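You operate a simulated robot arm through the tools that you are given. There is no shell and no other tool.

Carry out the task below with a simulated robot arm. There is one attempt and no reset: what you move stays moved.

TASK
Switch to SET, push the carriage to the column end and brush the swarf off the slot.
Fine: SET before a hand goes to the rail; slot brush back in the green tray; the rag stays. What is to be rubbed or washed off counts as gone when no trace of it is left.

The check looks at the end state, three seconds after you hand in, the way a careful person would. Anything else that was tipped, shoved, dropped, spilled or broken makes it a failure.

THE ROBOT
A 7-joint arm with a two-finger parallel gripper, fixed in place. Base frame: the origin is on the floor under the middle of its stand, x ahead of it, y to its left, z up. Lengths are in m, angles in degrees, forces in N, time in s.
With the tool pointing down near the work surface it reaches from about 0.32 to 0.86 m from the base axis. Its first joint turns from -143.0 to 143.0 degrees. Payload 3 kg.
Tool frame: the origin (TCP) lies between the finger pads and is the grasp point; the fingertips stand 0.03 m ahead of it; z points along the fingers, y is the line along which they close. The gripper opens to 0.094 m. The fingers are 0.028 m wide and 0.01 m thick; the gripper's body (0.05 by 0.096 m) begins 0.055 m behind the TCP.
Orientation is told as [roll, pitch, yaw] about the base's x, y, z axes, in that order, counted from this pose: with the fingers straight down and closing along the base's y, the tool's x points along the base's -x, its y along +y and its z along -z.

THE INTERFACE
- The arm moves only by the tool drive_tool. Its argument "series" is a list of rows, each a list of 7 numbers: the shift along the tool's x, y, z in units of 400 mm (1.0 is 400 mm), then the turn, a rotation vector about the tool's x, y, z in units of 180 degrees (1.0 is 180 degrees), then the gripper command, from -1 (shut) to 1 (fully open), values between in proportion. In form: [[x, y, z, rx, ry, rz, hand], ...]. A call has 1 to 20 rows; each row is the pose to reach, as a shift and turn from the pose commanded when the call began, along the tool's axes at that moment. A call with a number of a shift or a turn outside -1 to 1 is refused whole. Rows are played at 5 a second. More than 0.05 m and 8.6 degrees between two rows, or a gripper value outside its range, and nothing of the call is played. Where a pose cannot be reached the arm comes as near as it can. A force on the tool above 60 N (or 10 N above the force at the start of the call, whichever is more), or a blocked arm, ends the call early, and 0.2 s more pass. Each finger travels about 0.072 m/s and halts on what it meets, pressing with about 42 N; the grip force reading is that of the motor and also rises with nothing between the fingers. The clock runs only during rows and for 0.2 s after the last one: add rows that repeat a pose to give the fingers time. It gives the time, the measured TCP pose, the force on the tool (base axes), the opening and the grip force at its end, in the units of the frame above (readings bear some noise), with the torque about the TCP (base axes, N m) and any sound that the robot's microphone picked up, and new pictures: "views" is both (left out), scene, wrist or none.
- Cameras (640 x 400 px; columns grow to the right, rows downward): "scene" is fixed at [0.4145, 0.6547, 1.65]; the picture's right is [-0.74, -0.68, 0.00], its down [-0.61, 0.66, -0.43] and it looks along [0.29, -0.32, -0.90] (base axes); focal length 214 px, centre (320, 200). "wrist" rides on the gripper at [0.076, 0.014, -0.102] in the tool frame; the picture's right is [-0.18, 0.98, 0.00], its down [-0.75, -0.14, -0.64] and it looks along [-0.63, -0.12, 0.77] (tool axes); focal length 243 px, centre (320, 200). There is no depth. A picture from a camera that has moved, and an enlarged one, comes with that camera's place and axes in the base frame and with its lens. The place of the scene camera against the robot may be out by one fixed shift of up to 0.025 m in any direction.
- inspect(camera, box): a new picture of the part [left, top, right, bottom] of that camera's present view, enlarged. It takes no simulated time.
- close_job(): hands the job in; it is judged then, once.

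Nothing tells you positions but the pictures and the camera data. Unless the task says otherwise, let go and move clear before handing in.

The tools are called after "Request:" by a JSON object that holds its "op" and its "data". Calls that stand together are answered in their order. drive_tool: Moves the arm, as the interface text tells. Its arguments: {"type":"object","properties":{"series":{"type":"array","items":{"type":"array","items":{"type":"number"}}},"views":{"type":"string","enum":["both","scene","wrist","none"]}},"required":["series"]} The other tools are called the same way: inspect (camera, box) takes an enlarged picture of a part of a camera's view; close_job () hands the job in.

At the start:

```text
time_s: 0.0
eef_pos: [0.4334, 0.1223, 1.3418]
tool_rot: [-0.1, 0.0, 0.0]
ft_force: [-0.3, 0.1, 0.1]
wrist_torque: [-0.01, 0.01, 0.02]
grip_width: 0.0939
gripper_force: 0.0
```

scene: 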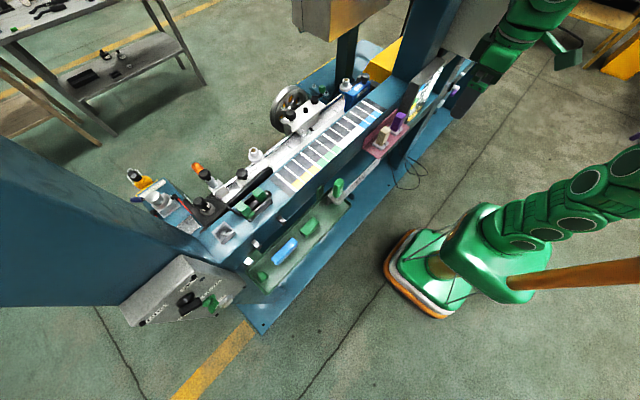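
wrist: 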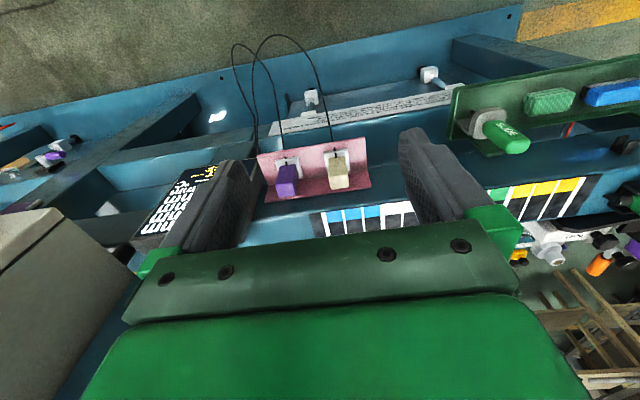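

I see a bench-like machine with a rail, a control box with a knob, a green tray with brushes, and a pink tray. I'll look closer before moving.

Request:
{"op": "inspect", "data": {"camera": "scene", "box": [110, 230, 270, 330]}}

Request:
{"op": "inspect", "data": {"camera": "scene", "box": [230, 150, 390, 300]}}

Request:
{"op": "inspect", "data": {"camera": "scene", "box": [120, 140, 280, 240]}}

Request:
{"op": "inspect", "data": {"camera": "scene", "box": [260, 60, 420, 200]}}

Request:
{"op": "inspect", "data": {"camera": "wrist", "box": [420, 50, 640, 300]}}

```text
4.00 times, centred on (190, 280) of scene
camera zoom: at [0.4145, 0.6547, 1.65], right [-0.74, -0.68, 0.0], down [-0.61, 0.66, -0.43], along [0.29, -0.32, -0.9], focal length 858 px, centre (840, -120)
```

zoom: 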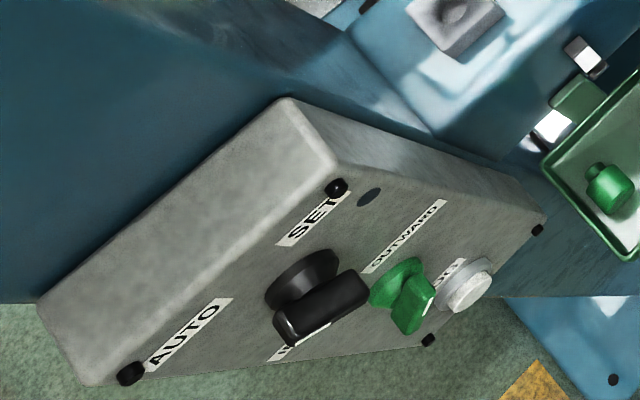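

```text
2.67 times, centred on (310, 225) of scene
camera zoom: at [0.4145, 0.6547, 1.65], right [-0.74, -0.68, 0.0], down [-0.61, 0.66, -0.43], along [0.29, -0.32, -0.9], focal length 572 px, centre (347, 133)
```

zoom: 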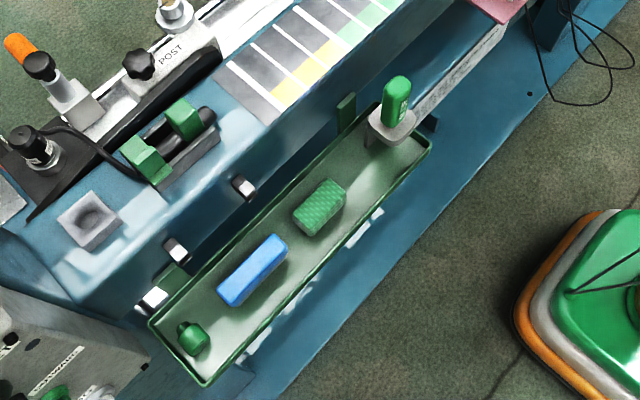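

```text
4.00 times, centred on (200, 190) of scene
camera zoom: at [0.4145, 0.6547, 1.65], right [-0.74, -0.68, 0.0], down [-0.61, 0.66, -0.43], along [0.29, -0.32, -0.9], focal length 858 px, centre (800, 240)
```

zoom: 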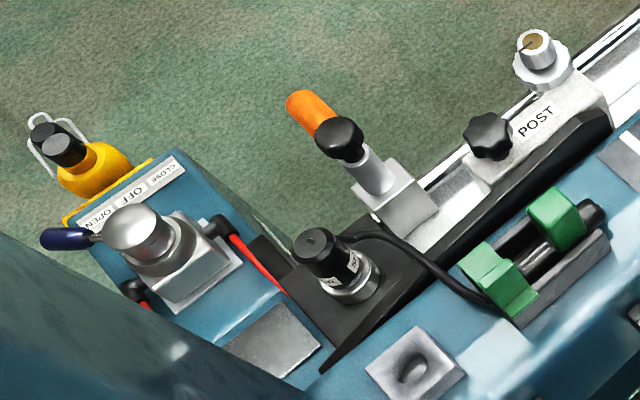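

```text
2.86 times, centred on (340, 130) of scene
camera zoom: at [0.4145, 0.6547, 1.65], right [-0.74, -0.68, 0.0], down [-0.61, 0.66, -0.43], along [0.29, -0.32, -0.9], focal length 613 px, centre (263, 400)
```

zoom: 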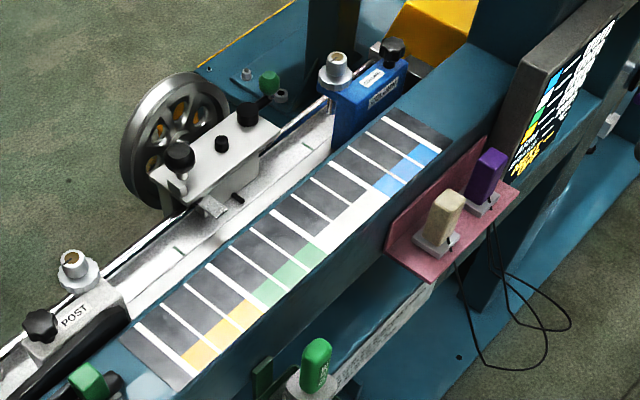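

```text
1.60 times, centred on (530, 175) of wrist
camera zoom: at [0.3565, 0.1369, 1.4443], right [0.18, 0.98, 0.0], down [0.75, -0.14, 0.64], along [0.63, -0.12, -0.77], focal length 388 px, centre (-16, 240)
```

zoom: 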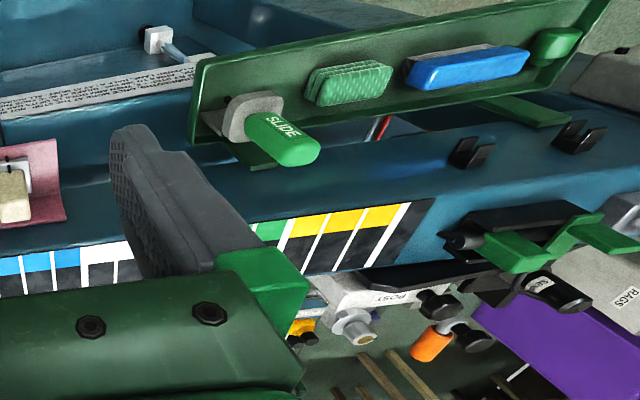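

The machine has a control box with AUTO/SET, a slide, a carriage and trays. I'll look at the labels and the board more closely.

Request:
{"op": "inspect", "data": {"camera": "scene", "box": [395, 50, 475, 130]}}

Request:
{"op": "inspect", "data": {"camera": "wrist", "box": [120, 130, 400, 260]}}

Request:
{"op": "inspect", "data": {"camera": "scene", "box": [260, 70, 360, 150]}}

Request:
{"op": "inspect", "data": {"camera": "scene", "box": [160, 260, 240, 320]}}

Request:
{"op": "inspect", "data": {"camera": "wrist", "box": [560, 180, 640, 280]}}

Request:
{"op": "inspect", "data": {"camera": "wrist", "box": [260, 70, 480, 160]}}

```text
5.00 times, centred on (435, 90) of scene
camera zoom: at [0.4145, 0.6547, 1.65], right [-0.74, -0.68, 0.0], down [-0.61, 0.66, -0.43], along [0.29, -0.32, -0.9], focal length 1072 px, centre (-255, 750)
```

zoom: 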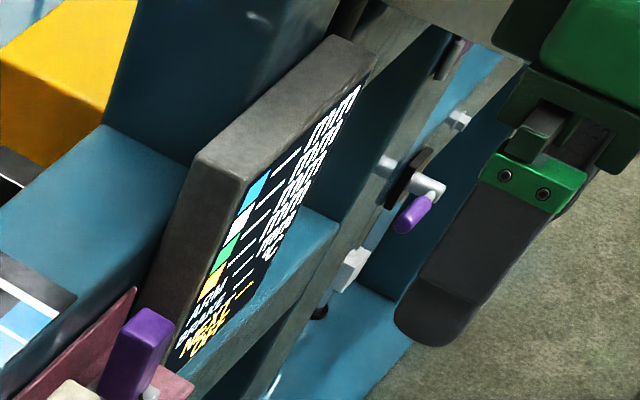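

```text
2.29 times, centred on (260, 195) of wrist
camera zoom: at [0.3565, 0.1369, 1.4443], right [0.18, 0.98, 0.0], down [0.75, -0.14, 0.64], along [0.63, -0.12, -0.77], focal length 555 px, centre (457, 211)
```

zoom: 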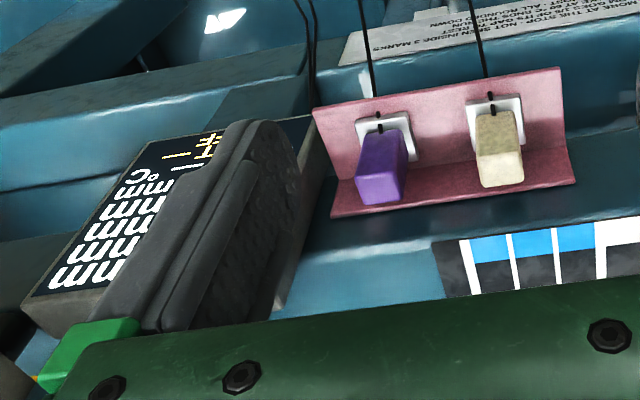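

```text
5.00 times, centred on (310, 110) of scene
camera zoom: at [0.4145, 0.6547, 1.65], right [-0.74, -0.68, 0.0], down [-0.61, 0.66, -0.43], along [0.29, -0.32, -0.9], focal length 1072 px, centre (370, 650)
```

zoom: 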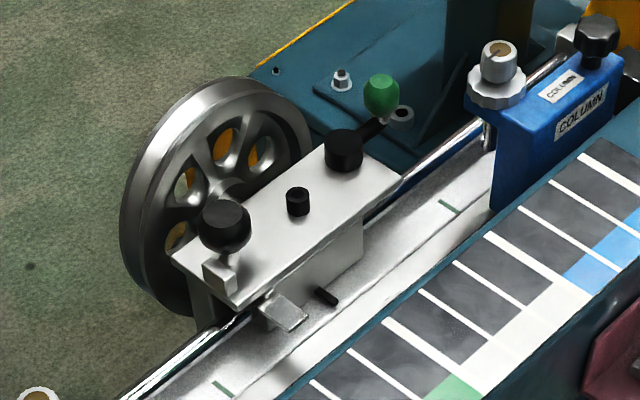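

```text
6.67 times, centred on (200, 290) of scene
camera zoom: at [0.4145, 0.6547, 1.65], right [-0.74, -0.68, 0.0], down [-0.61, 0.66, -0.43], along [0.29, -0.32, -0.9], focal length 1430 px, centre (1120, -400)
```

zoom: 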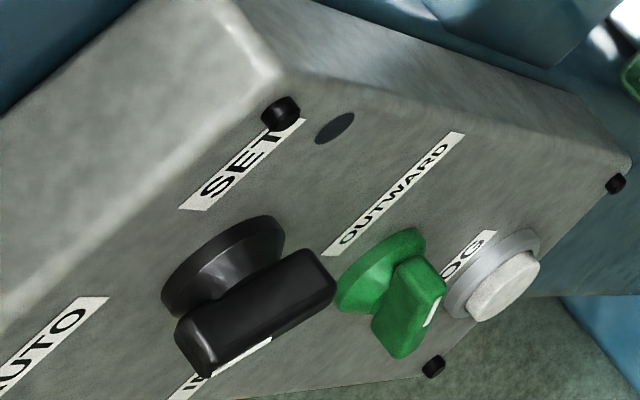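

```text
4.00 times, centred on (600, 230) of wrist
camera zoom: at [0.3565, 0.1369, 1.4443], right [0.18, 0.98, 0.0], down [0.75, -0.14, 0.64], along [0.63, -0.12, -0.77], focal length 970 px, centre (-800, 80)
```

zoom: 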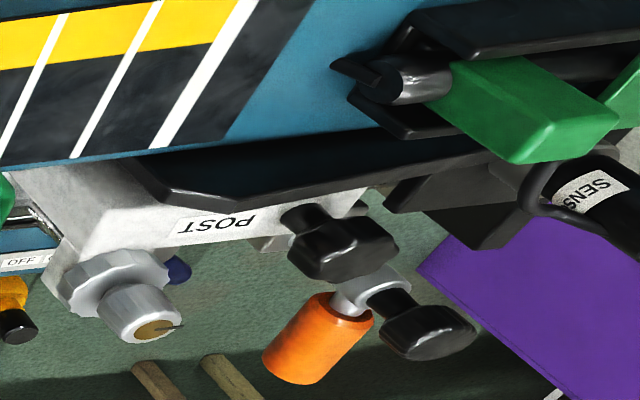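

```text
2.91 times, centred on (370, 115) of wrist
camera zoom: at [0.3565, 0.1369, 1.4443], right [0.18, 0.98, 0.0], down [0.75, -0.14, 0.64], along [0.63, -0.12, -0.77], focal length 706 px, centre (174, 447)
```

zoom: 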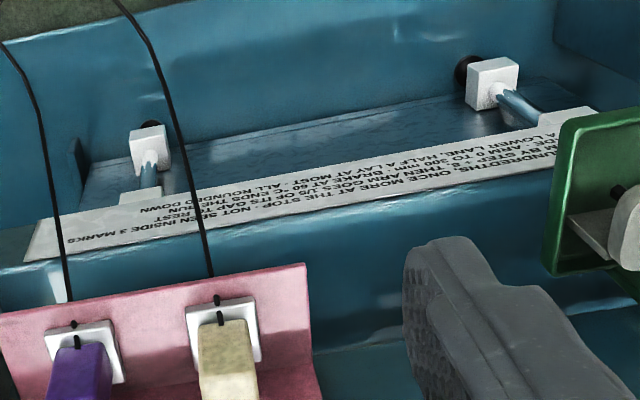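

The SLIDE-labelled brush handle triangulates to about (0.59, 0.39, 1.09), with the column at the -y end and the control box at the +y end. I'll move the arm high over to +y to look at the tray, rail and box.

Request:
{"op": "drive_tool", "data": {"series": [[0, 0.12, 0, 0, 0, 0, 1], [0, 0.24, 0, 0, 0, 0, 1], [0, 0.36, 0, 0, 0, 0, 1], [0, 0.48, 0, 0, 0, 0, 1], [0, 0.6, 0, 0, 0, 0, 1], [0, 0.7, 0, 0, 0, 0, 1]]}}

```text
time_s: 1.4
eef_pos: [0.4335, 0.3967, 1.3135]
tool_rot: [-0.1, 0.1, 0.1]
ft_force: [-0.5, 0.2, 0.0]
wrist_torque: [-0.01, 0.01, 0.0]
grip_width: 0.094
gripper_force: 0.1
out of reach, approached as far as the arm can: row 5, 6
camera wrist: at [0.3567, 0.4105, 1.4159], right [0.18, 0.98, 0.0], down [0.75, -0.14, 0.64], along [0.63, -0.12, -0.77], focal length 243 px, centre (320, 200)
```

scene: 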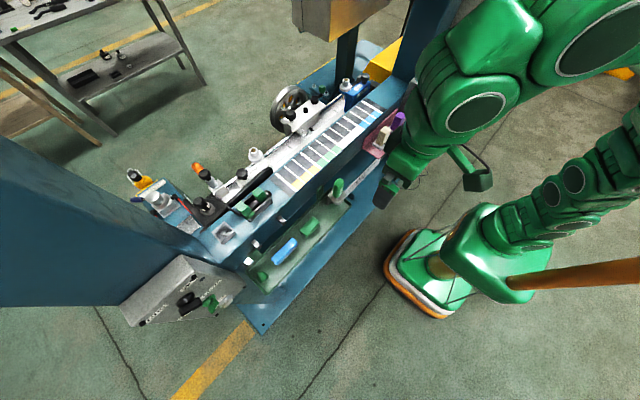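
wrist: 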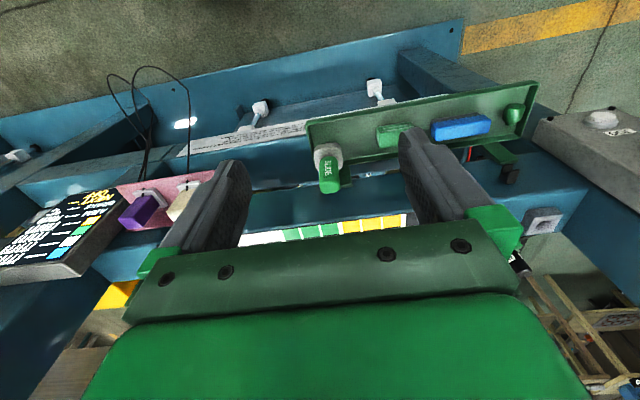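

The arm is at the edge of its reach at this height. I'll zoom in on what's visible.

Request:
{"op": "inspect", "data": {"camera": "wrist", "box": [290, 70, 550, 220]}}

Request:
{"op": "inspect", "data": {"camera": "wrist", "box": [180, 80, 400, 200]}}

Request:
{"op": "inspect", "data": {"camera": "wrist", "box": [0, 160, 220, 290]}}

Request:
{"op": "inspect", "data": {"camera": "wrist", "box": [500, 60, 640, 280]}}

```text
2.46 times, centred on (420, 145) of wrist
camera zoom: at [0.3567, 0.4105, 1.4159], right [0.18, 0.98, 0.0], down [0.75, -0.14, 0.64], along [0.63, -0.12, -0.77], focal length 597 px, centre (74, 335)
```

zoom: 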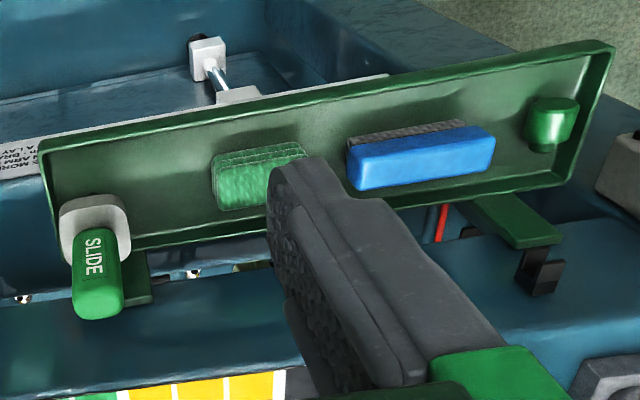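

```text
2.91 times, centred on (290, 140) of wrist
camera zoom: at [0.3567, 0.4105, 1.4159], right [0.18, 0.98, 0.0], down [0.75, -0.14, 0.64], along [0.63, -0.12, -0.77], focal length 706 px, centre (407, 374)
```

zoom: 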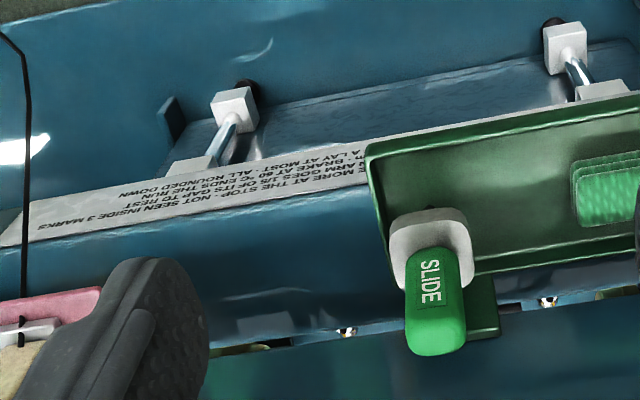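

```text
2.91 times, centred on (110, 225) of wrist
camera zoom: at [0.3567, 0.4105, 1.4159], right [0.18, 0.98, 0.0], down [0.75, -0.14, 0.64], along [0.63, -0.12, -0.77], focal length 706 px, centre (931, 127)
```

zoom: 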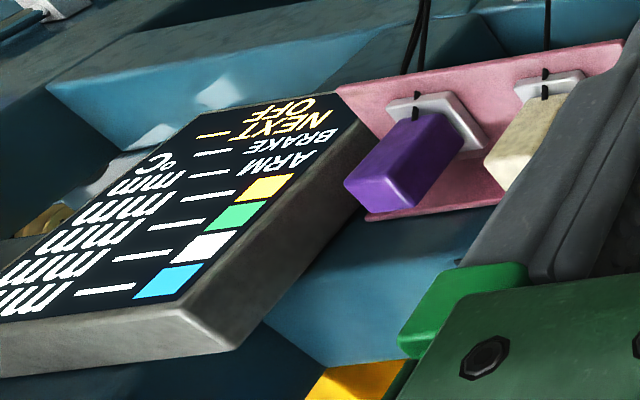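

```text
1.82 times, centred on (570, 170) of wrist
camera zoom: at [0.3567, 0.4105, 1.4159], right [0.18, 0.98, 0.0], down [0.75, -0.14, 0.64], along [0.63, -0.12, -0.77], focal length 441 px, centre (-134, 254)
```

zoom: 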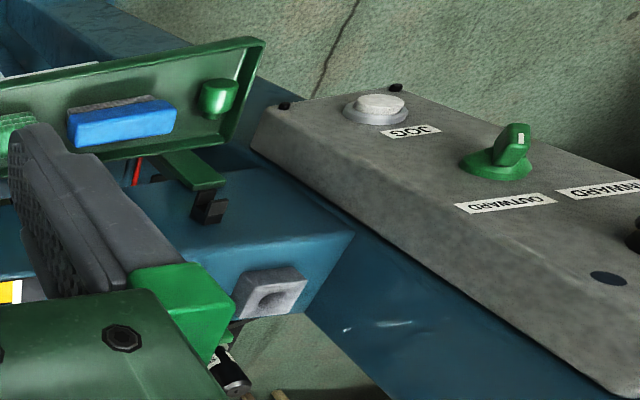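

The green tray holds a "SLIDE"-labelled brush, a green block, a blue-handled brush and a plug; the control box sits at roughly (0.6, 0.85, 1.0). I'll lower a bit and turn the camera toward +y for the box.

Request:
{"op": "drive_tool", "data": {"series": [[0, 0, 0.1, 0, 0, -0.045, 1], [0, 0, 0.2, 0, 0, -0.09, 1], [0, 0, 0.25, 0, 0, -0.135, 1], [0, 0, 0.25, 0, 0, -0.18, 1], [0, 0, 0.25, 0, 0, -0.225, 1], [0, 0, 0.25, 0, 0, -0.27, 1], [0, 0, 0.25, 0, 0, -0.315, 1], [0, 0, 0.25, 0, 0, -0.36, 1], [0, 0, 0.25, 0, 0, -0.4, 1]]}}

```text
time_s: 3.4
eef_pos: [0.4334, 0.3951, 1.2165]
tool_rot: [0.0, 0.1, 72.2]
ft_force: [-0.2, -0.5, -0.2]
wrist_torque: [0.01, 0.0, 0.01]
grip_width: 0.094
gripper_force: 0.0
camera wrist: at [0.3971, 0.3274, 1.3195], right [-0.88, 0.48, 0.0], down [0.36, 0.67, 0.64], along [0.31, 0.56, -0.77], focal length 243 px, centre (320, 200)
```

scene: 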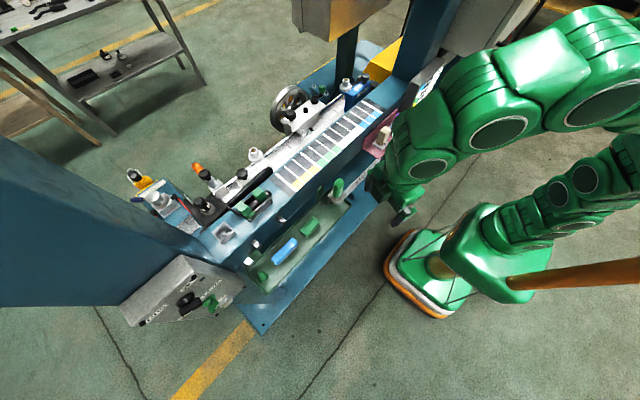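
wrist: 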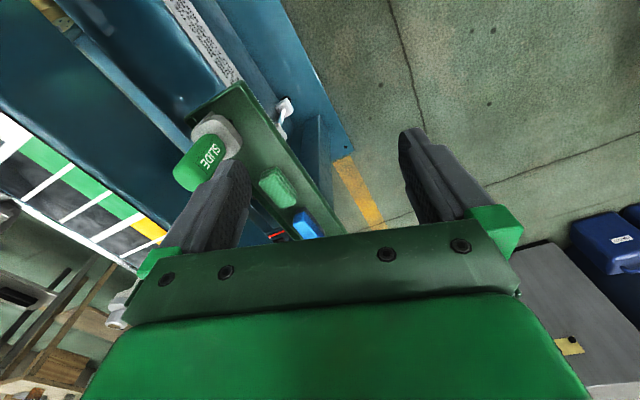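

The gripper blocks the forward view in this orientation. I'll yaw the other way so the camera rides above the gripper once I tilt the fingers toward +y.

Request:
{"op": "drive_tool", "data": {"series": [[0, 0, 0, 0, 0, 0.045, 1], [0, 0, 0, 0, 0, 0.09, 1], [0, 0, 0, 0, 0, 0.135, 1], [0, 0, 0, 0, 0, 0.18, 1], [0, 0, 0, 0, 0, 0.225, 1], [0, 0, 0, 0, 0, 0.27, 1], [0, 0, 0, 0, 0, 0.315, 1], [0, 0, 0, 0, 0, 0.36, 1], [0, 0, 0, 0, 0, 0.405, 1], [0, 0, 0, 0, 0, 0.45, 1], [0, 0, 0, 0, 0, 0.495, 1], [0, 0, 0, 0, 0, 0.54, 1], [0, 0, 0, 0, 0, 0.585, 1], [0, 0, 0, 0, 0, 0.63, 1], [0, 0, 0, 0, 0, 0.675, 1], [0, 0, 0, 0, 0, 0.72, 1], [0, 0, 0, 0, 0, 0.765, 1], [0, 0, 0, 0, 0, 0.81, 1], [0, 0, 0, 0, 0, 0.855, 1], [0, 0, 0, 0, 0, 0.9, 1]]}}

```text
time_s: 7.6
eef_pos: [0.4345, 0.3955, 1.2176]
tool_rot: [0.0, 0.1, -90.0]
ft_force: [-0.9, 0.3, 0.5]
wrist_torque: [-0.04, 0.0, 0.02]
grip_width: 0.094
gripper_force: 0.0
camera wrist: at [0.4487, 0.4715, 1.3199], right [0.98, -0.19, 0.0], down [-0.14, -0.75, 0.64], along [-0.12, -0.63, -0.77], focal length 243 px, centre (320, 200)
```

scene: 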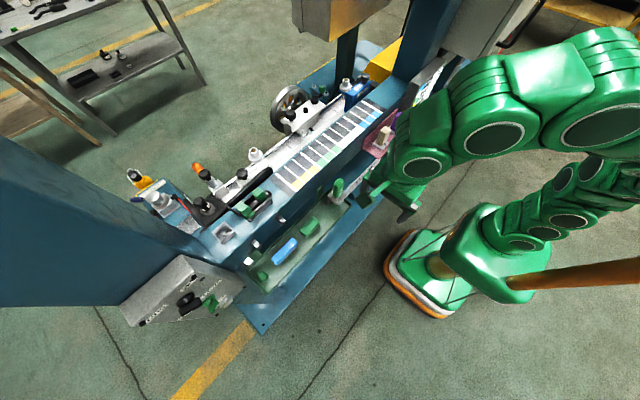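
wrist: 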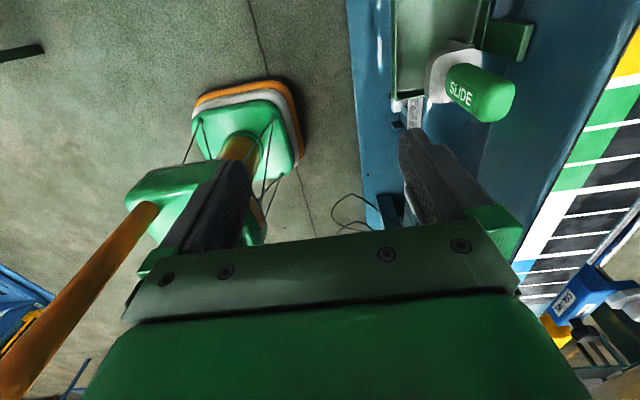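

Now I'll tilt the fingers up toward +y to view the box and tray.

Request:
{"op": "drive_tool", "data": {"series": [[0, 0, 0, 0, 0.045, 0, 1], [0, 0, 0, 0, 0.09, 0, 1], [0, 0, 0, 0, 0.135, 0, 1], [0, 0, 0, 0, 0.18, 0, 1], [0, 0, 0, 0, 0.225, 0, 1], [0, 0, 0, 0, 0.27, 0, 1], [0, 0, 0, 0, 0.315, 0, 1], [0, 0, 0, 0, 0.35, 0, 1]]}}

```text
time_s: 9.4
eef_pos: [0.4324, 0.3953, 1.2165]
tool_rot: [-0.1, 63.0, -90.0]
ft_force: [-0.3, 0.3, 0.0]
wrist_torque: [-0.03, -0.03, -0.03]
grip_width: 0.0938
gripper_force: 0.1
camera wrist: at [0.4478, 0.3392, 1.331], right [0.98, -0.08, -0.16], down [-0.14, -0.91, -0.38], along [-0.12, 0.4, -0.91], focal length 243 px, centre (320, 200)
```

scene: 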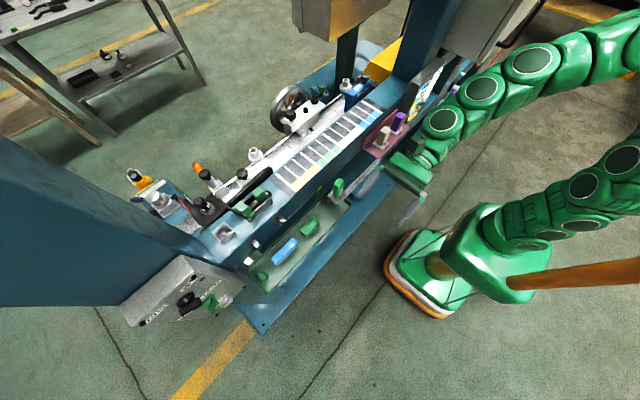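
wrist: 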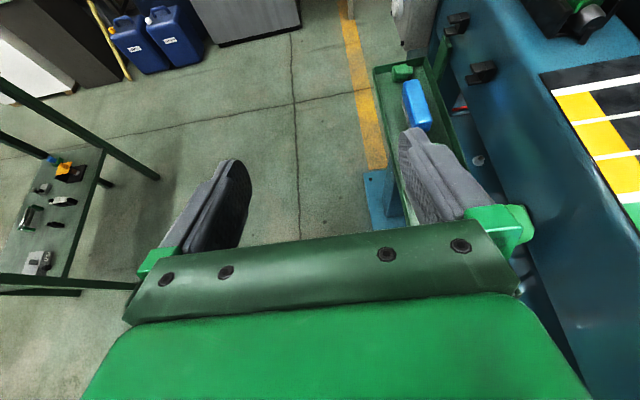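

I can now see the tray from the side. I'll tilt further up and turn toward +x to see the control box and the machine top.

Request:
{"op": "drive_tool", "data": {"series": [[0, 0, 0, -0.035, 0.03, 0, 1], [0, 0, 0, -0.07, 0.06, 0, 1], [0, 0, 0, -0.105, 0.09, 0, 1], [0, 0, 0, -0.14, 0.12, 0, 1]]}}

```text
time_s: 10.4
eef_pos: [0.4345, 0.3962, 1.2172]
tool_rot: [21.0, 75.4, -83.4]
ft_force: [0.7, -0.4, 0.7]
wrist_torque: [-0.03, -0.01, 0.0]
grip_width: 0.0938
gripper_force: 0.0
out of reach, approached as far as the arm can: row 3, 4
camera wrist: at [0.42, 0.3156, 1.3166], right [0.96, -0.28, -0.09], down [-0.28, -0.76, -0.59], along [0.1, 0.59, -0.8], focal length 243 px, centre (320, 200)
```

scene: 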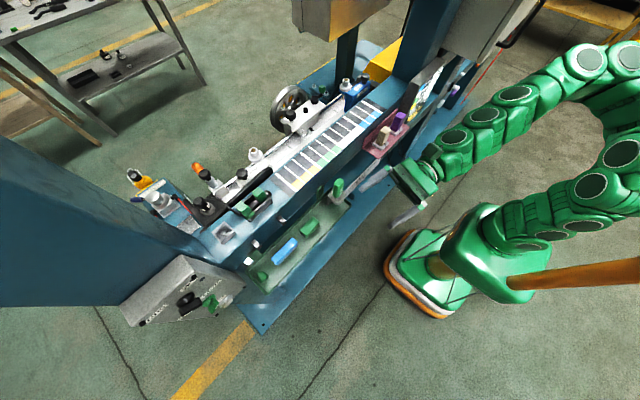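
wrist: 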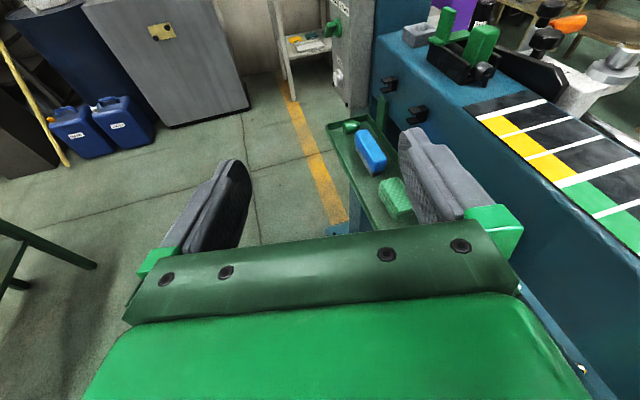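

Good view of the bench top and side of the control box. Zooming in on both.

Request:
{"op": "inspect", "data": {"camera": "wrist", "box": [270, 0, 430, 100]}}

Request:
{"op": "inspect", "data": {"camera": "wrist", "box": [380, 0, 640, 160]}}

Request:
{"op": "inspect", "data": {"camera": "wrist", "box": [310, 100, 430, 220]}}

```text
4.00 times, centred on (350, 50) of wrist
camera zoom: at [0.42, 0.3156, 1.3166], right [0.96, -0.28, -0.09], down [-0.28, -0.76, -0.59], along [0.1, 0.59, -0.8], focal length 970 px, centre (200, 800)
```

zoom: 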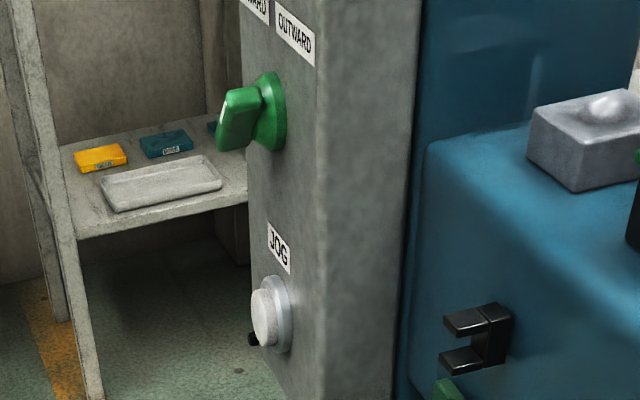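

```text
2.46 times, centred on (510, 80) of wrist
camera zoom: at [0.42, 0.3156, 1.3166], right [0.96, -0.28, -0.09], down [-0.28, -0.76, -0.59], along [0.1, 0.59, -0.8], focal length 597 px, centre (-148, 495)
```

zoom: 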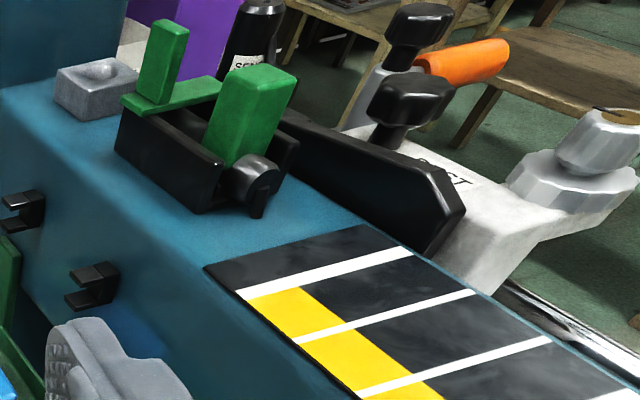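

```text
3.33 times, centred on (370, 160) of wrist
camera zoom: at [0.42, 0.3156, 1.3166], right [0.96, -0.28, -0.09], down [-0.28, -0.76, -0.59], along [0.1, 0.59, -0.8], focal length 809 px, centre (153, 333)
```

zoom: 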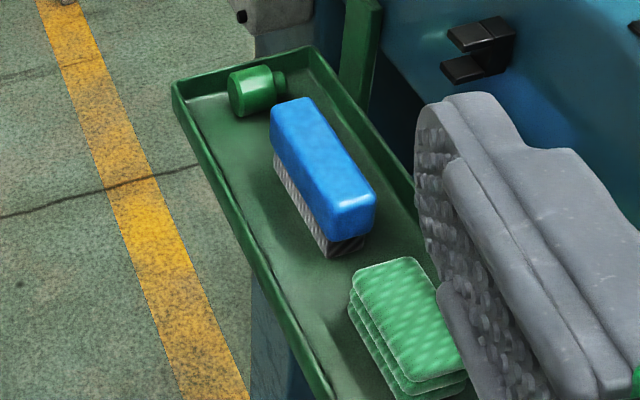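

The panel is vertical and faces the robot: black AUTO/SET selector on top at about (0.58, 0.82, 1.24), green selector and JOG button below it. The blue bristle brush and the folded green rag lie in the tray. I'll move to look at the panel more squarely.

Request:
{"op": "drive_tool", "data": {"series": [[0.038, -0.059, 0.084, -0.027, 0.003, 0.0115, 1], [0.076, -0.118, 0.167, -0.055, 0.005, 0.023, 1], [0.113, -0.178, 0.251, -0.082, 0.008, 0.0345, 1], [0.151, -0.237, 0.335, -0.11, 0.011, 0.046, 1], [0.189, -0.296, 0.4185, -0.137, 0.0133, 0.0575, 1]]}}

```text
time_s: 11.6
eef_pos: [0.3602, 0.5987, 1.2407]
tool_rot: [0.0, 79.9, -130.2]
ft_force: [-4.1, 2.4, -0.3]
wrist_torque: [-0.07, -0.09, -0.34]
grip_width: 0.0941
gripper_force: 0.1
camera wrist: at [0.3153, 0.5223, 1.3341], right [0.73, -0.66, -0.18], down [-0.6, -0.49, -0.63], along [0.32, 0.57, -0.76], focal length 243 px, centre (320, 200)
```

scene: 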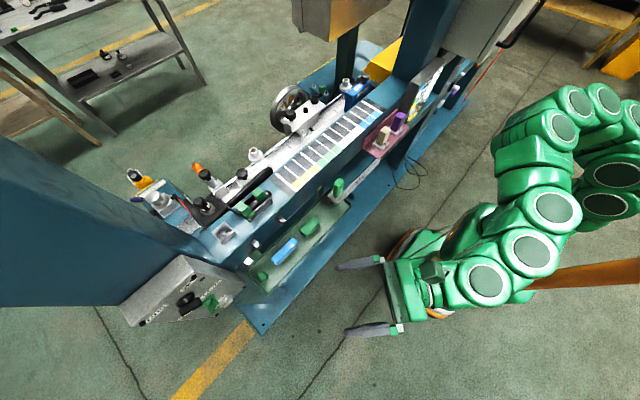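
wrist: 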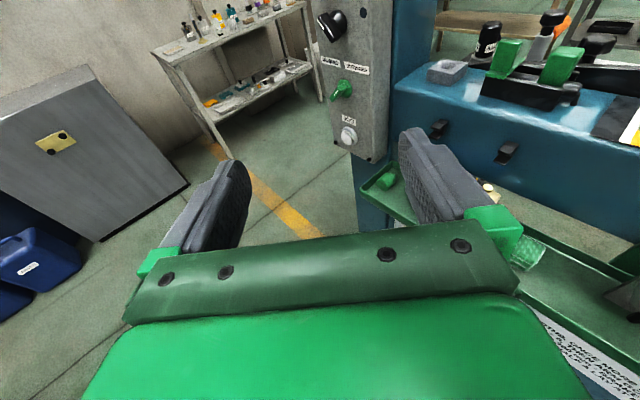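

The panel is now in view. I'll zoom in on it and on the slide area.

Request:
{"op": "inspect", "data": {"camera": "wrist", "box": [280, 0, 420, 180]}}

Request:
{"op": "inspect", "data": {"camera": "wrist", "box": [290, 0, 390, 60]}}

Request:
{"op": "inspect", "data": {"camera": "wrist", "box": [410, 0, 640, 180]}}

Request:
{"op": "inspect", "data": {"camera": "wrist", "box": [500, 240, 640, 400]}}

```text
2.22 times, centred on (350, 90) of wrist
camera zoom: at [0.3153, 0.5223, 1.3341], right [0.73, -0.66, -0.18], down [-0.6, -0.49, -0.63], along [0.32, 0.57, -0.76], focal length 539 px, centre (253, 444)
```

zoom: 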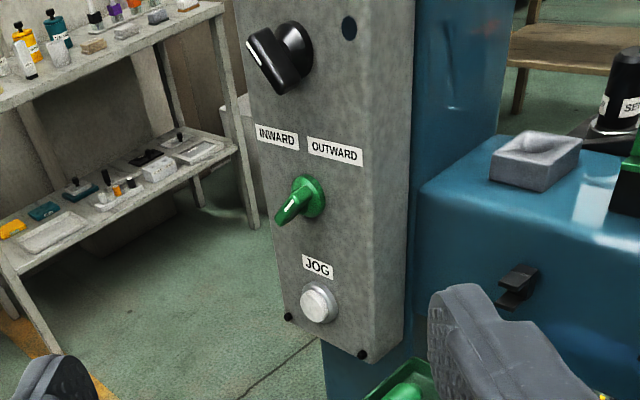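

```text
6.40 times, centred on (340, 30) of wrist
camera zoom: at [0.3153, 0.5223, 1.3341], right [0.73, -0.66, -0.18], down [-0.6, -0.49, -0.63], along [0.32, 0.57, -0.76], focal length 1553 px, centre (192, 1288)
```

zoom: 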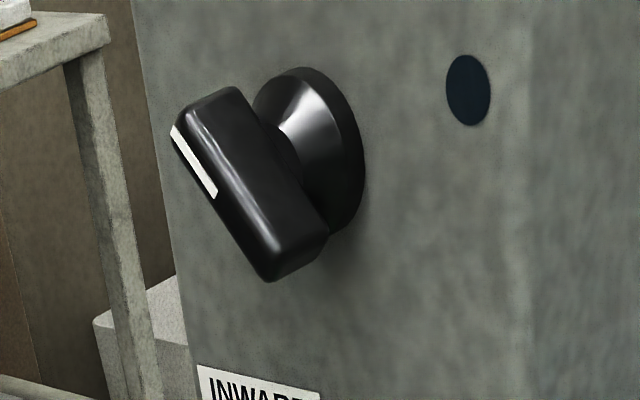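

```text
2.22 times, centred on (525, 90) of wrist
camera zoom: at [0.3153, 0.5223, 1.3341], right [0.73, -0.66, -0.18], down [-0.6, -0.49, -0.63], along [0.32, 0.57, -0.76], focal length 539 px, centre (-136, 444)
```

zoom: 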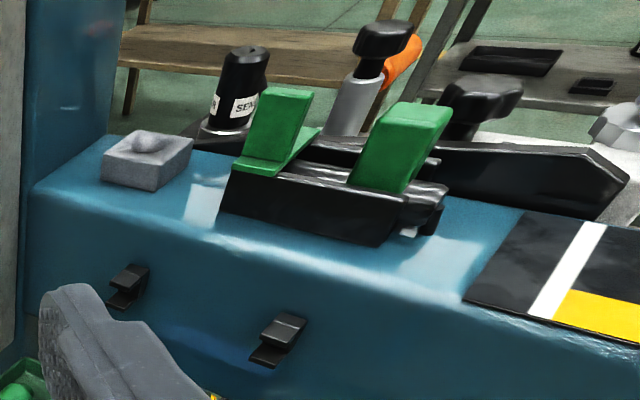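

```text
2.50 times, centred on (570, 320) of wrist
camera zoom: at [0.3153, 0.5223, 1.3341], right [0.73, -0.66, -0.18], down [-0.6, -0.49, -0.63], along [0.32, 0.57, -0.76], focal length 606 px, centre (-305, -100)
```

zoom: 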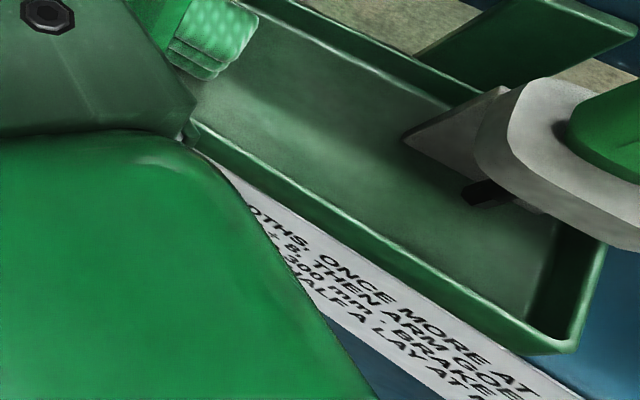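

The knob axis works out to about y=0.828, z=1.229, with the panel at x≈0.60 and its bar pointing upper-left (AUTO); SET is to the upper right. I'll close the gripper and move nearer for an accurate look before pushing the bar.

Request:
{"op": "drive_tool", "data": {"series": [[0.016, -0.013, 0.11, -0.0138, 0.0139, 0.0012, -1], [0.032, -0.026, 0.22, -0.0276, 0.0278, 0.0024, -1], [0.048, -0.039, 0.334, -0.0415, 0.0416, 0.0036, -1], [0.0642, -0.052, 0.4457, -0.0553, 0.0555, 0.0048, -1], [0.0642, -0.052, 0.4457, -0.0553, 0.0555, 0.0048, -1]]}}

```text
time_s: 12.8
eef_pos: [0.4586, 0.7506, 1.2327]
tool_rot: [5.6, 89.8, -134.3]
ft_force: [-0.6, 0.6, -0.7]
wrist_torque: [-0.05, 0.02, 0.03]
grip_width: 0.0003
gripper_force: 32.5
camera wrist: at [0.39, 0.6739, 1.3095], right [0.63, -0.75, -0.18], down [-0.58, -0.31, -0.75], along [0.51, 0.58, -0.63], focal length 243 px, centre (320, 200)
```

scene: 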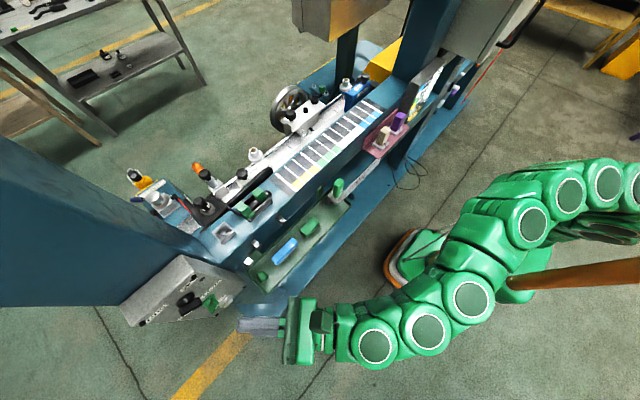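
wrist: 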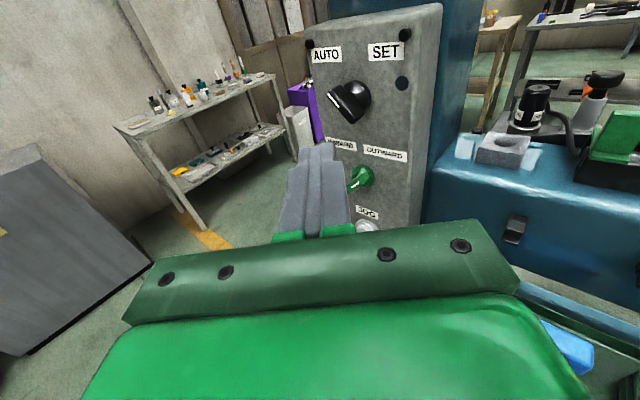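

Request:
{"op": "inspect", "data": {"camera": "wrist", "box": [290, 20, 450, 120]}}

Request:
{"op": "inspect", "data": {"camera": "wrist", "box": [320, 70, 390, 130]}}

Request:
{"op": "inspect", "data": {"camera": "wrist", "box": [440, 50, 640, 200]}}

```text
4.00 times, centred on (370, 70) of wrist
camera zoom: at [0.39, 0.6739, 1.3095], right [0.63, -0.75, -0.18], down [-0.58, -0.31, -0.75], along [0.51, 0.58, -0.63], focal length 970 px, centre (120, 720)
```

zoom: 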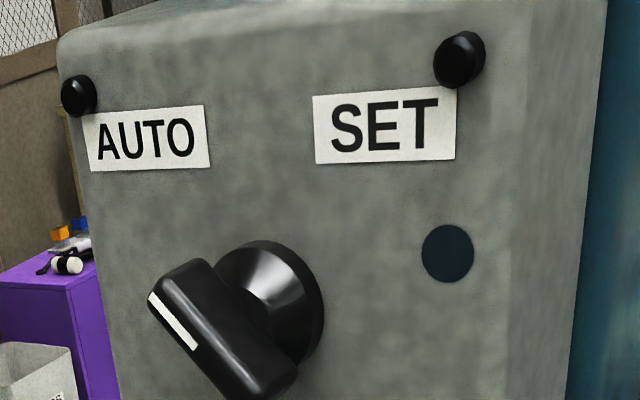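

```text
6.67 times, centred on (355, 100) of wrist
camera zoom: at [0.39, 0.6739, 1.3095], right [0.63, -0.75, -0.18], down [-0.58, -0.31, -0.75], along [0.51, 0.58, -0.63], focal length 1618 px, centre (87, 867)
```

zoom: 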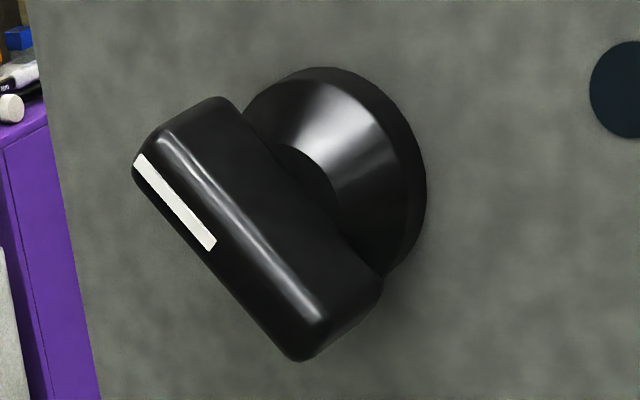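

```text
2.67 times, centred on (540, 125) of wrist
camera zoom: at [0.39, 0.6739, 1.3095], right [0.63, -0.75, -0.18], down [-0.58, -0.31, -0.75], along [0.51, 0.58, -0.63], focal length 647 px, centre (-267, 400)
```

zoom: 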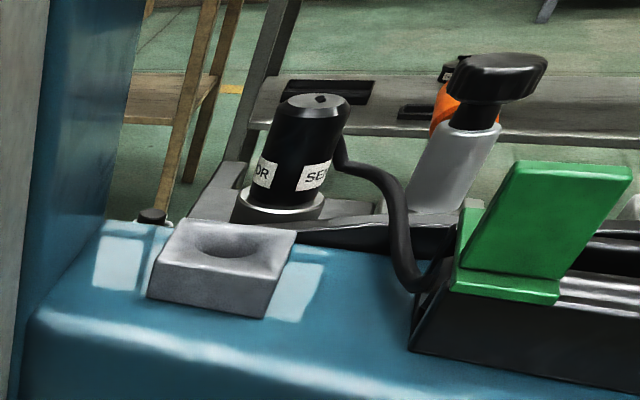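

From consistent wrist views the black selector's axis is at about (0.807, 1.235) in y,z; the bar's outer face is at x≈0.554 and the panel is near x≈0.588. I'll bring the closed fingers to the left of the bar, nearly square to the panel, still clear of it.

Request:
{"op": "drive_tool", "data": {"series": [[0.012, -0.034, 0.046, -0.035, 0, 0, -1], [0.024, -0.068, 0.092, -0.07, 0, 0, -1], [0.036, -0.102, 0.137, -0.105, 0, 0, -1], [0.0475, -0.136, 0.183, -0.139, 0, 0, -1], [0.0475, -0.136, 0.183, -0.139, 0, 0, -1]]}}

```text
time_s: 13.8
eef_pos: [0.5109, 0.7043, 1.4903]
tool_rot: [-99.4, 70.3, 94.5]
ft_force: [8.0, -15.7, 22.1]
wrist_torque: [-0.46, 1.78, 1.36]
grip_width: 0.0002
gripper_force: 33.4
stopped in row 5: the force on the tool passed its limit at 101 N (the readings are from after the stop); the commanded pose is now the measured one
camera wrist: at [0.4172, 0.6428, 1.5522], right [0.23, -0.84, -0.5], down [-0.68, 0.23, -0.7], along [0.7, 0.5, -0.51], focal length 243 px, centre (320, 200)
```

scene: 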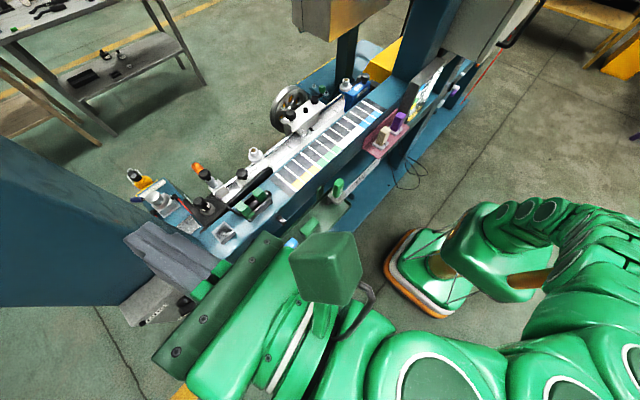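
wrist: 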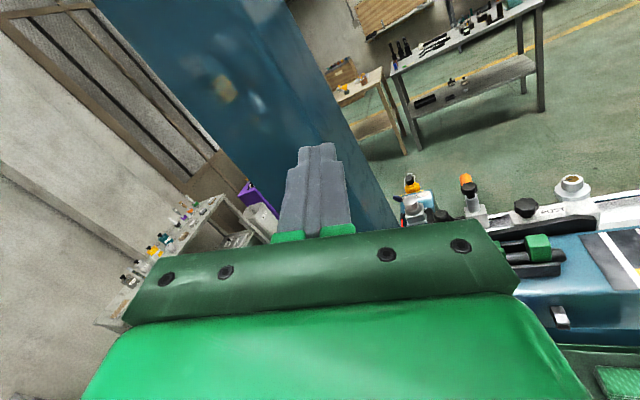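

The arm swung up unexpectedly (a joint-configuration change) and stopped. I'll hold still and check the forces and surroundings before anything else.

Request:
{"op": "drive_tool", "data": {"series": [[0, 0, 0, 0, 0, 0, -1]]}}

Request:
{"op": "inspect", "data": {"camera": "scene", "box": [100, 200, 380, 400]}}

```text
time_s: 14.2
eef_pos: [0.507, 0.7296, 1.4747]
tool_rot: [-99.1, 71.7, 95.5]
ft_force: [0.5, -0.4, 0.6]
wrist_torque: [-0.01, -0.01, 0.01]
grip_width: 0.0
gripper_force: 33.4
camera wrist: at [0.4124, 0.668, 1.5372], right [0.24, -0.84, -0.48], down [-0.68, 0.21, -0.7], along [0.69, 0.49, -0.52], focal length 243 px, centre (320, 200)
```

scene: 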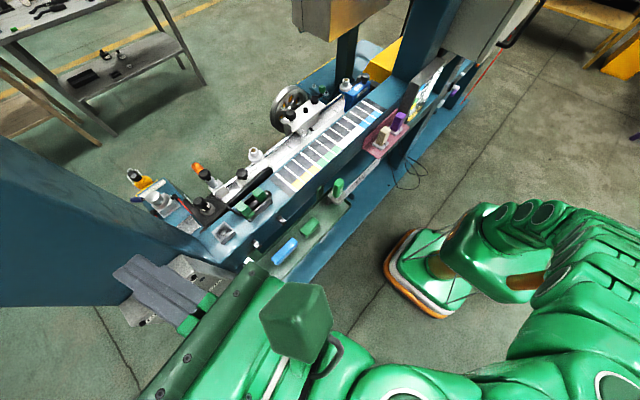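
wrist: 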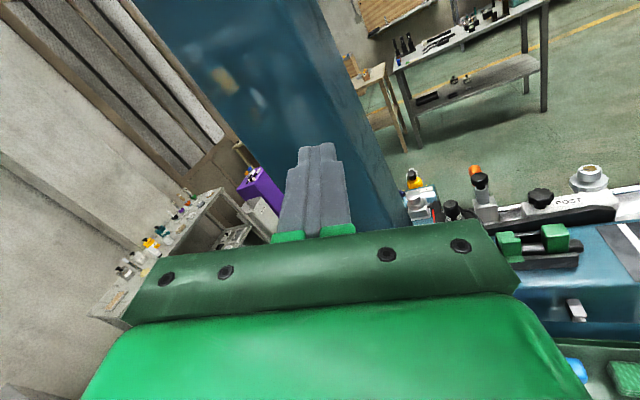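

```text
2.00 times, centred on (240, 300) of scene
camera zoom: at [0.4145, 0.6547, 1.65], right [-0.74, -0.68, 0.0], down [-0.61, 0.66, -0.43], along [0.29, -0.32, -0.9], focal length 429 px, centre (480, 0)
```

zoom: 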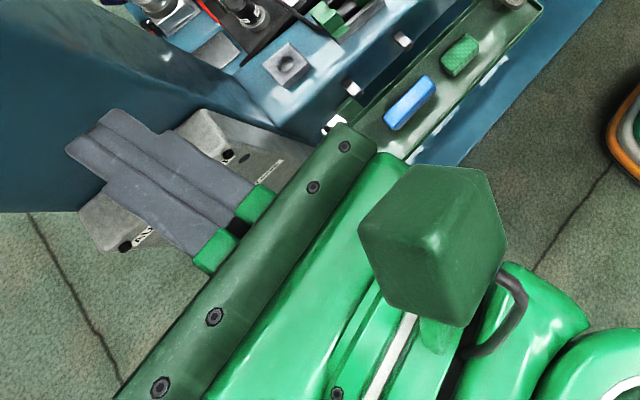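

Forces are zero, so the stop was from the arm's own jerk and nothing appears touched. I'll level the tool here and back off from the panel in small steps.

Request:
{"op": "drive_tool", "data": {"series": [[-0.037, -0.008, -0.027, 0.0006, -0.004, -0.025, -1], [-0.075, -0.016, -0.054, 0.0012, -0.008, -0.05, -1], [-0.112, -0.025, -0.081, 0.0018, -0.012, -0.075, -1], [-0.149, -0.033, -0.108, 0.0023, -0.0165, -0.1004, -1]]}}

```text
time_s: 15.2
eef_pos: [0.4578, 0.7522, 1.4165]
tool_rot: [79.2, 89.8, -85.7]
ft_force: [0.7, 0.3, 0.5]
wrist_torque: [0.05, -0.01, 0.01]
grip_width: 0.0003
gripper_force: 32.8
camera wrist: at [0.3625, 0.7118, 1.4929], right [0.25, -0.95, -0.18], down [-0.66, -0.03, -0.75], along [0.71, 0.31, -0.63], focal length 243 px, centre (320, 200)
```

scene: 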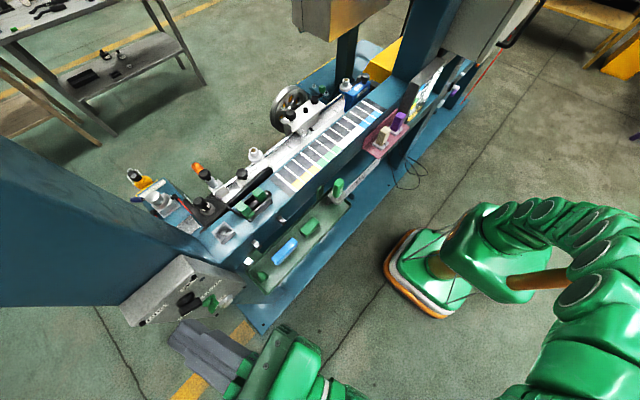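
wrist: 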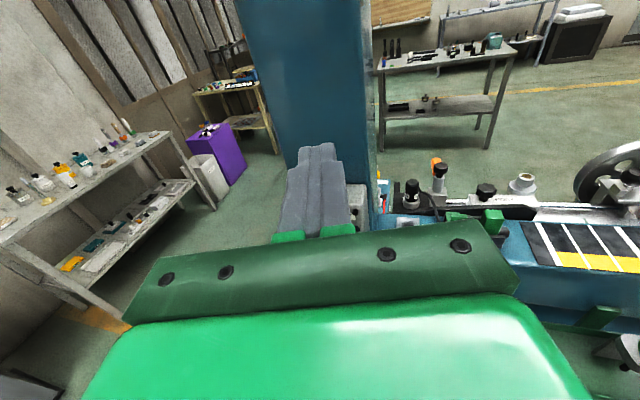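

Level at az 15°. Now descending gradually toward the pre-push position left of the selector bar.

Request:
{"op": "drive_tool", "data": {"series": [[-0.08, -0.04, 0.0, 0, 0, 0, -1], [-0.16, -0.08, 0.0, 0, 0, 0, -1], [-0.24, -0.12, 0.0, 0, 0, 0, -1]]}}

```text
time_s: 16.1
eef_pos: [0.4448, 0.8, 1.3224]
tool_rot: [74.2, 89.7, -90.8]
ft_force: [0.6, -0.3, 0.7]
wrist_torque: [-0.01, -0.01, 0.01]
grip_width: 0.0001
gripper_force: 33.3
camera wrist: at [0.3488, 0.7592, 1.3983], right [0.25, -0.95, -0.18], down [-0.66, -0.03, -0.75], along [0.71, 0.31, -0.63], focal length 243 px, centre (320, 200)
```

scene: 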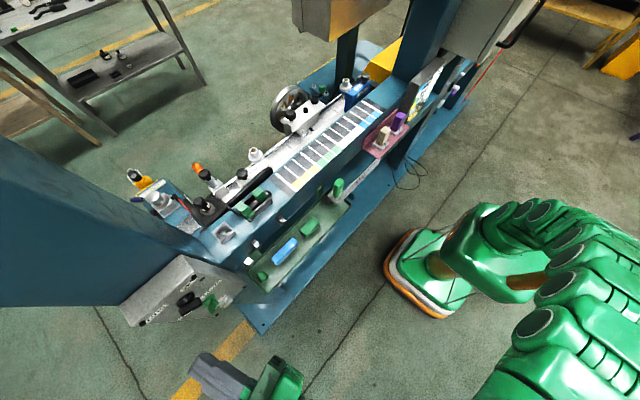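
wrist: 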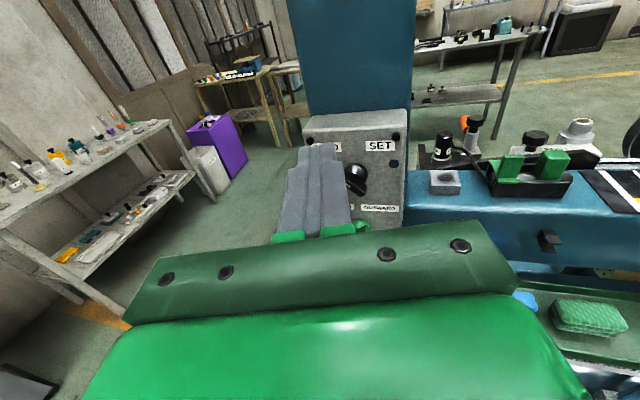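

Continuing down to the pre-push point beside the bar.

Request:
{"op": "drive_tool", "data": {"series": [[-0.087, -0.039, 0.02, 0, 0, 0, -1], [-0.1735, -0.078, 0.05, 0, 0, 0, -1], [-0.1735, -0.078, 0.086, 0, 0, 0, -1]]}}

Request:
{"op": "inspect", "data": {"camera": "wrist", "box": [280, 40, 440, 160]}}

Request:
{"op": "inspect", "data": {"camera": "scene", "box": [120, 250, 260, 350]}}

```text
time_s: 16.9
eef_pos: [0.4708, 0.8373, 1.2497]
tool_rot: [63.5, 89.8, -101.3]
ft_force: [0.5, -0.1, 0.3]
wrist_torque: [0.01, 0.0, 0.0]
grip_width: 0.0002
gripper_force: 32.8
camera wrist: at [0.3752, 0.797, 1.3259], right [0.26, -0.95, -0.18], down [-0.66, -0.03, -0.75], along [0.71, 0.31, -0.63], focal length 243 px, centre (320, 200)
```

scene: 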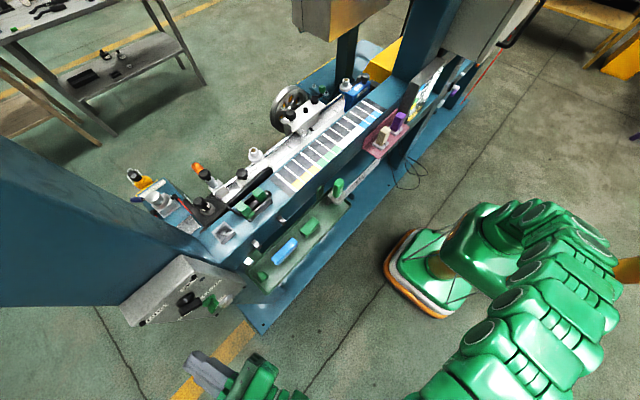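
wrist: 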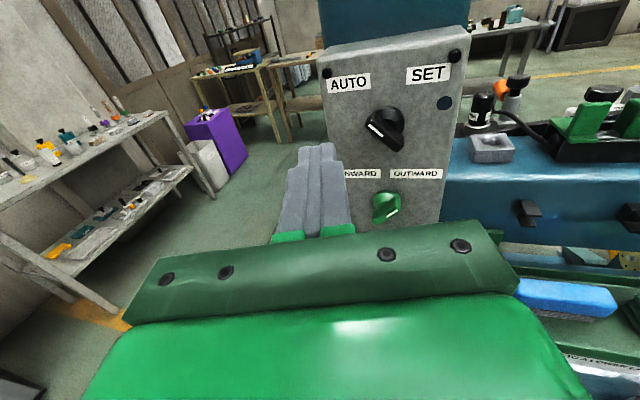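

```text
3.33 times, centred on (360, 100) of wrist
camera zoom: at [0.3752, 0.797, 1.3259], right [0.26, -0.95, -0.18], down [-0.66, -0.03, -0.75], along [0.71, 0.31, -0.63], focal length 809 px, centre (187, 533)
```

zoom: 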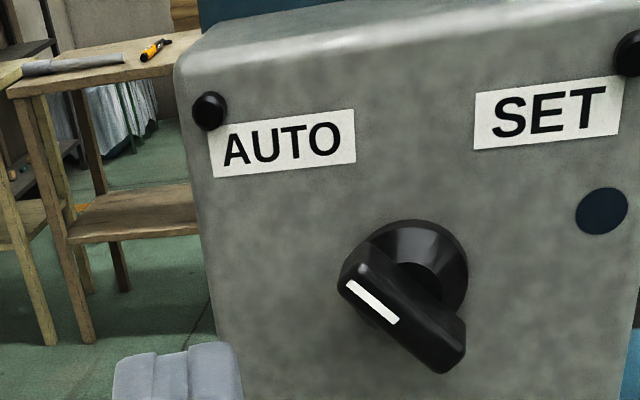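

```text
4.00 times, centred on (190, 300) of scene
camera zoom: at [0.4145, 0.6547, 1.65], right [-0.74, -0.68, 0.0], down [-0.61, 0.66, -0.43], along [0.29, -0.32, -0.9], focal length 858 px, centre (840, -200)
```

zoom: 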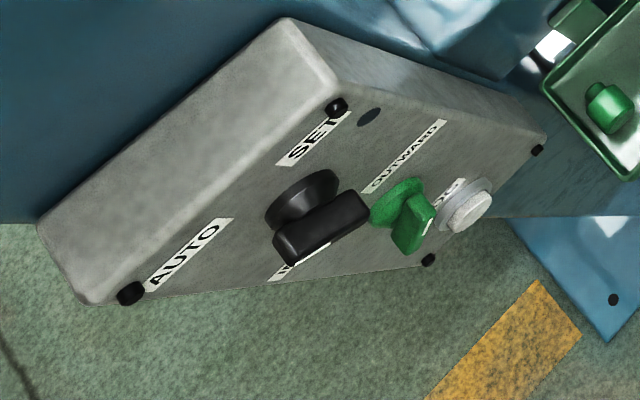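

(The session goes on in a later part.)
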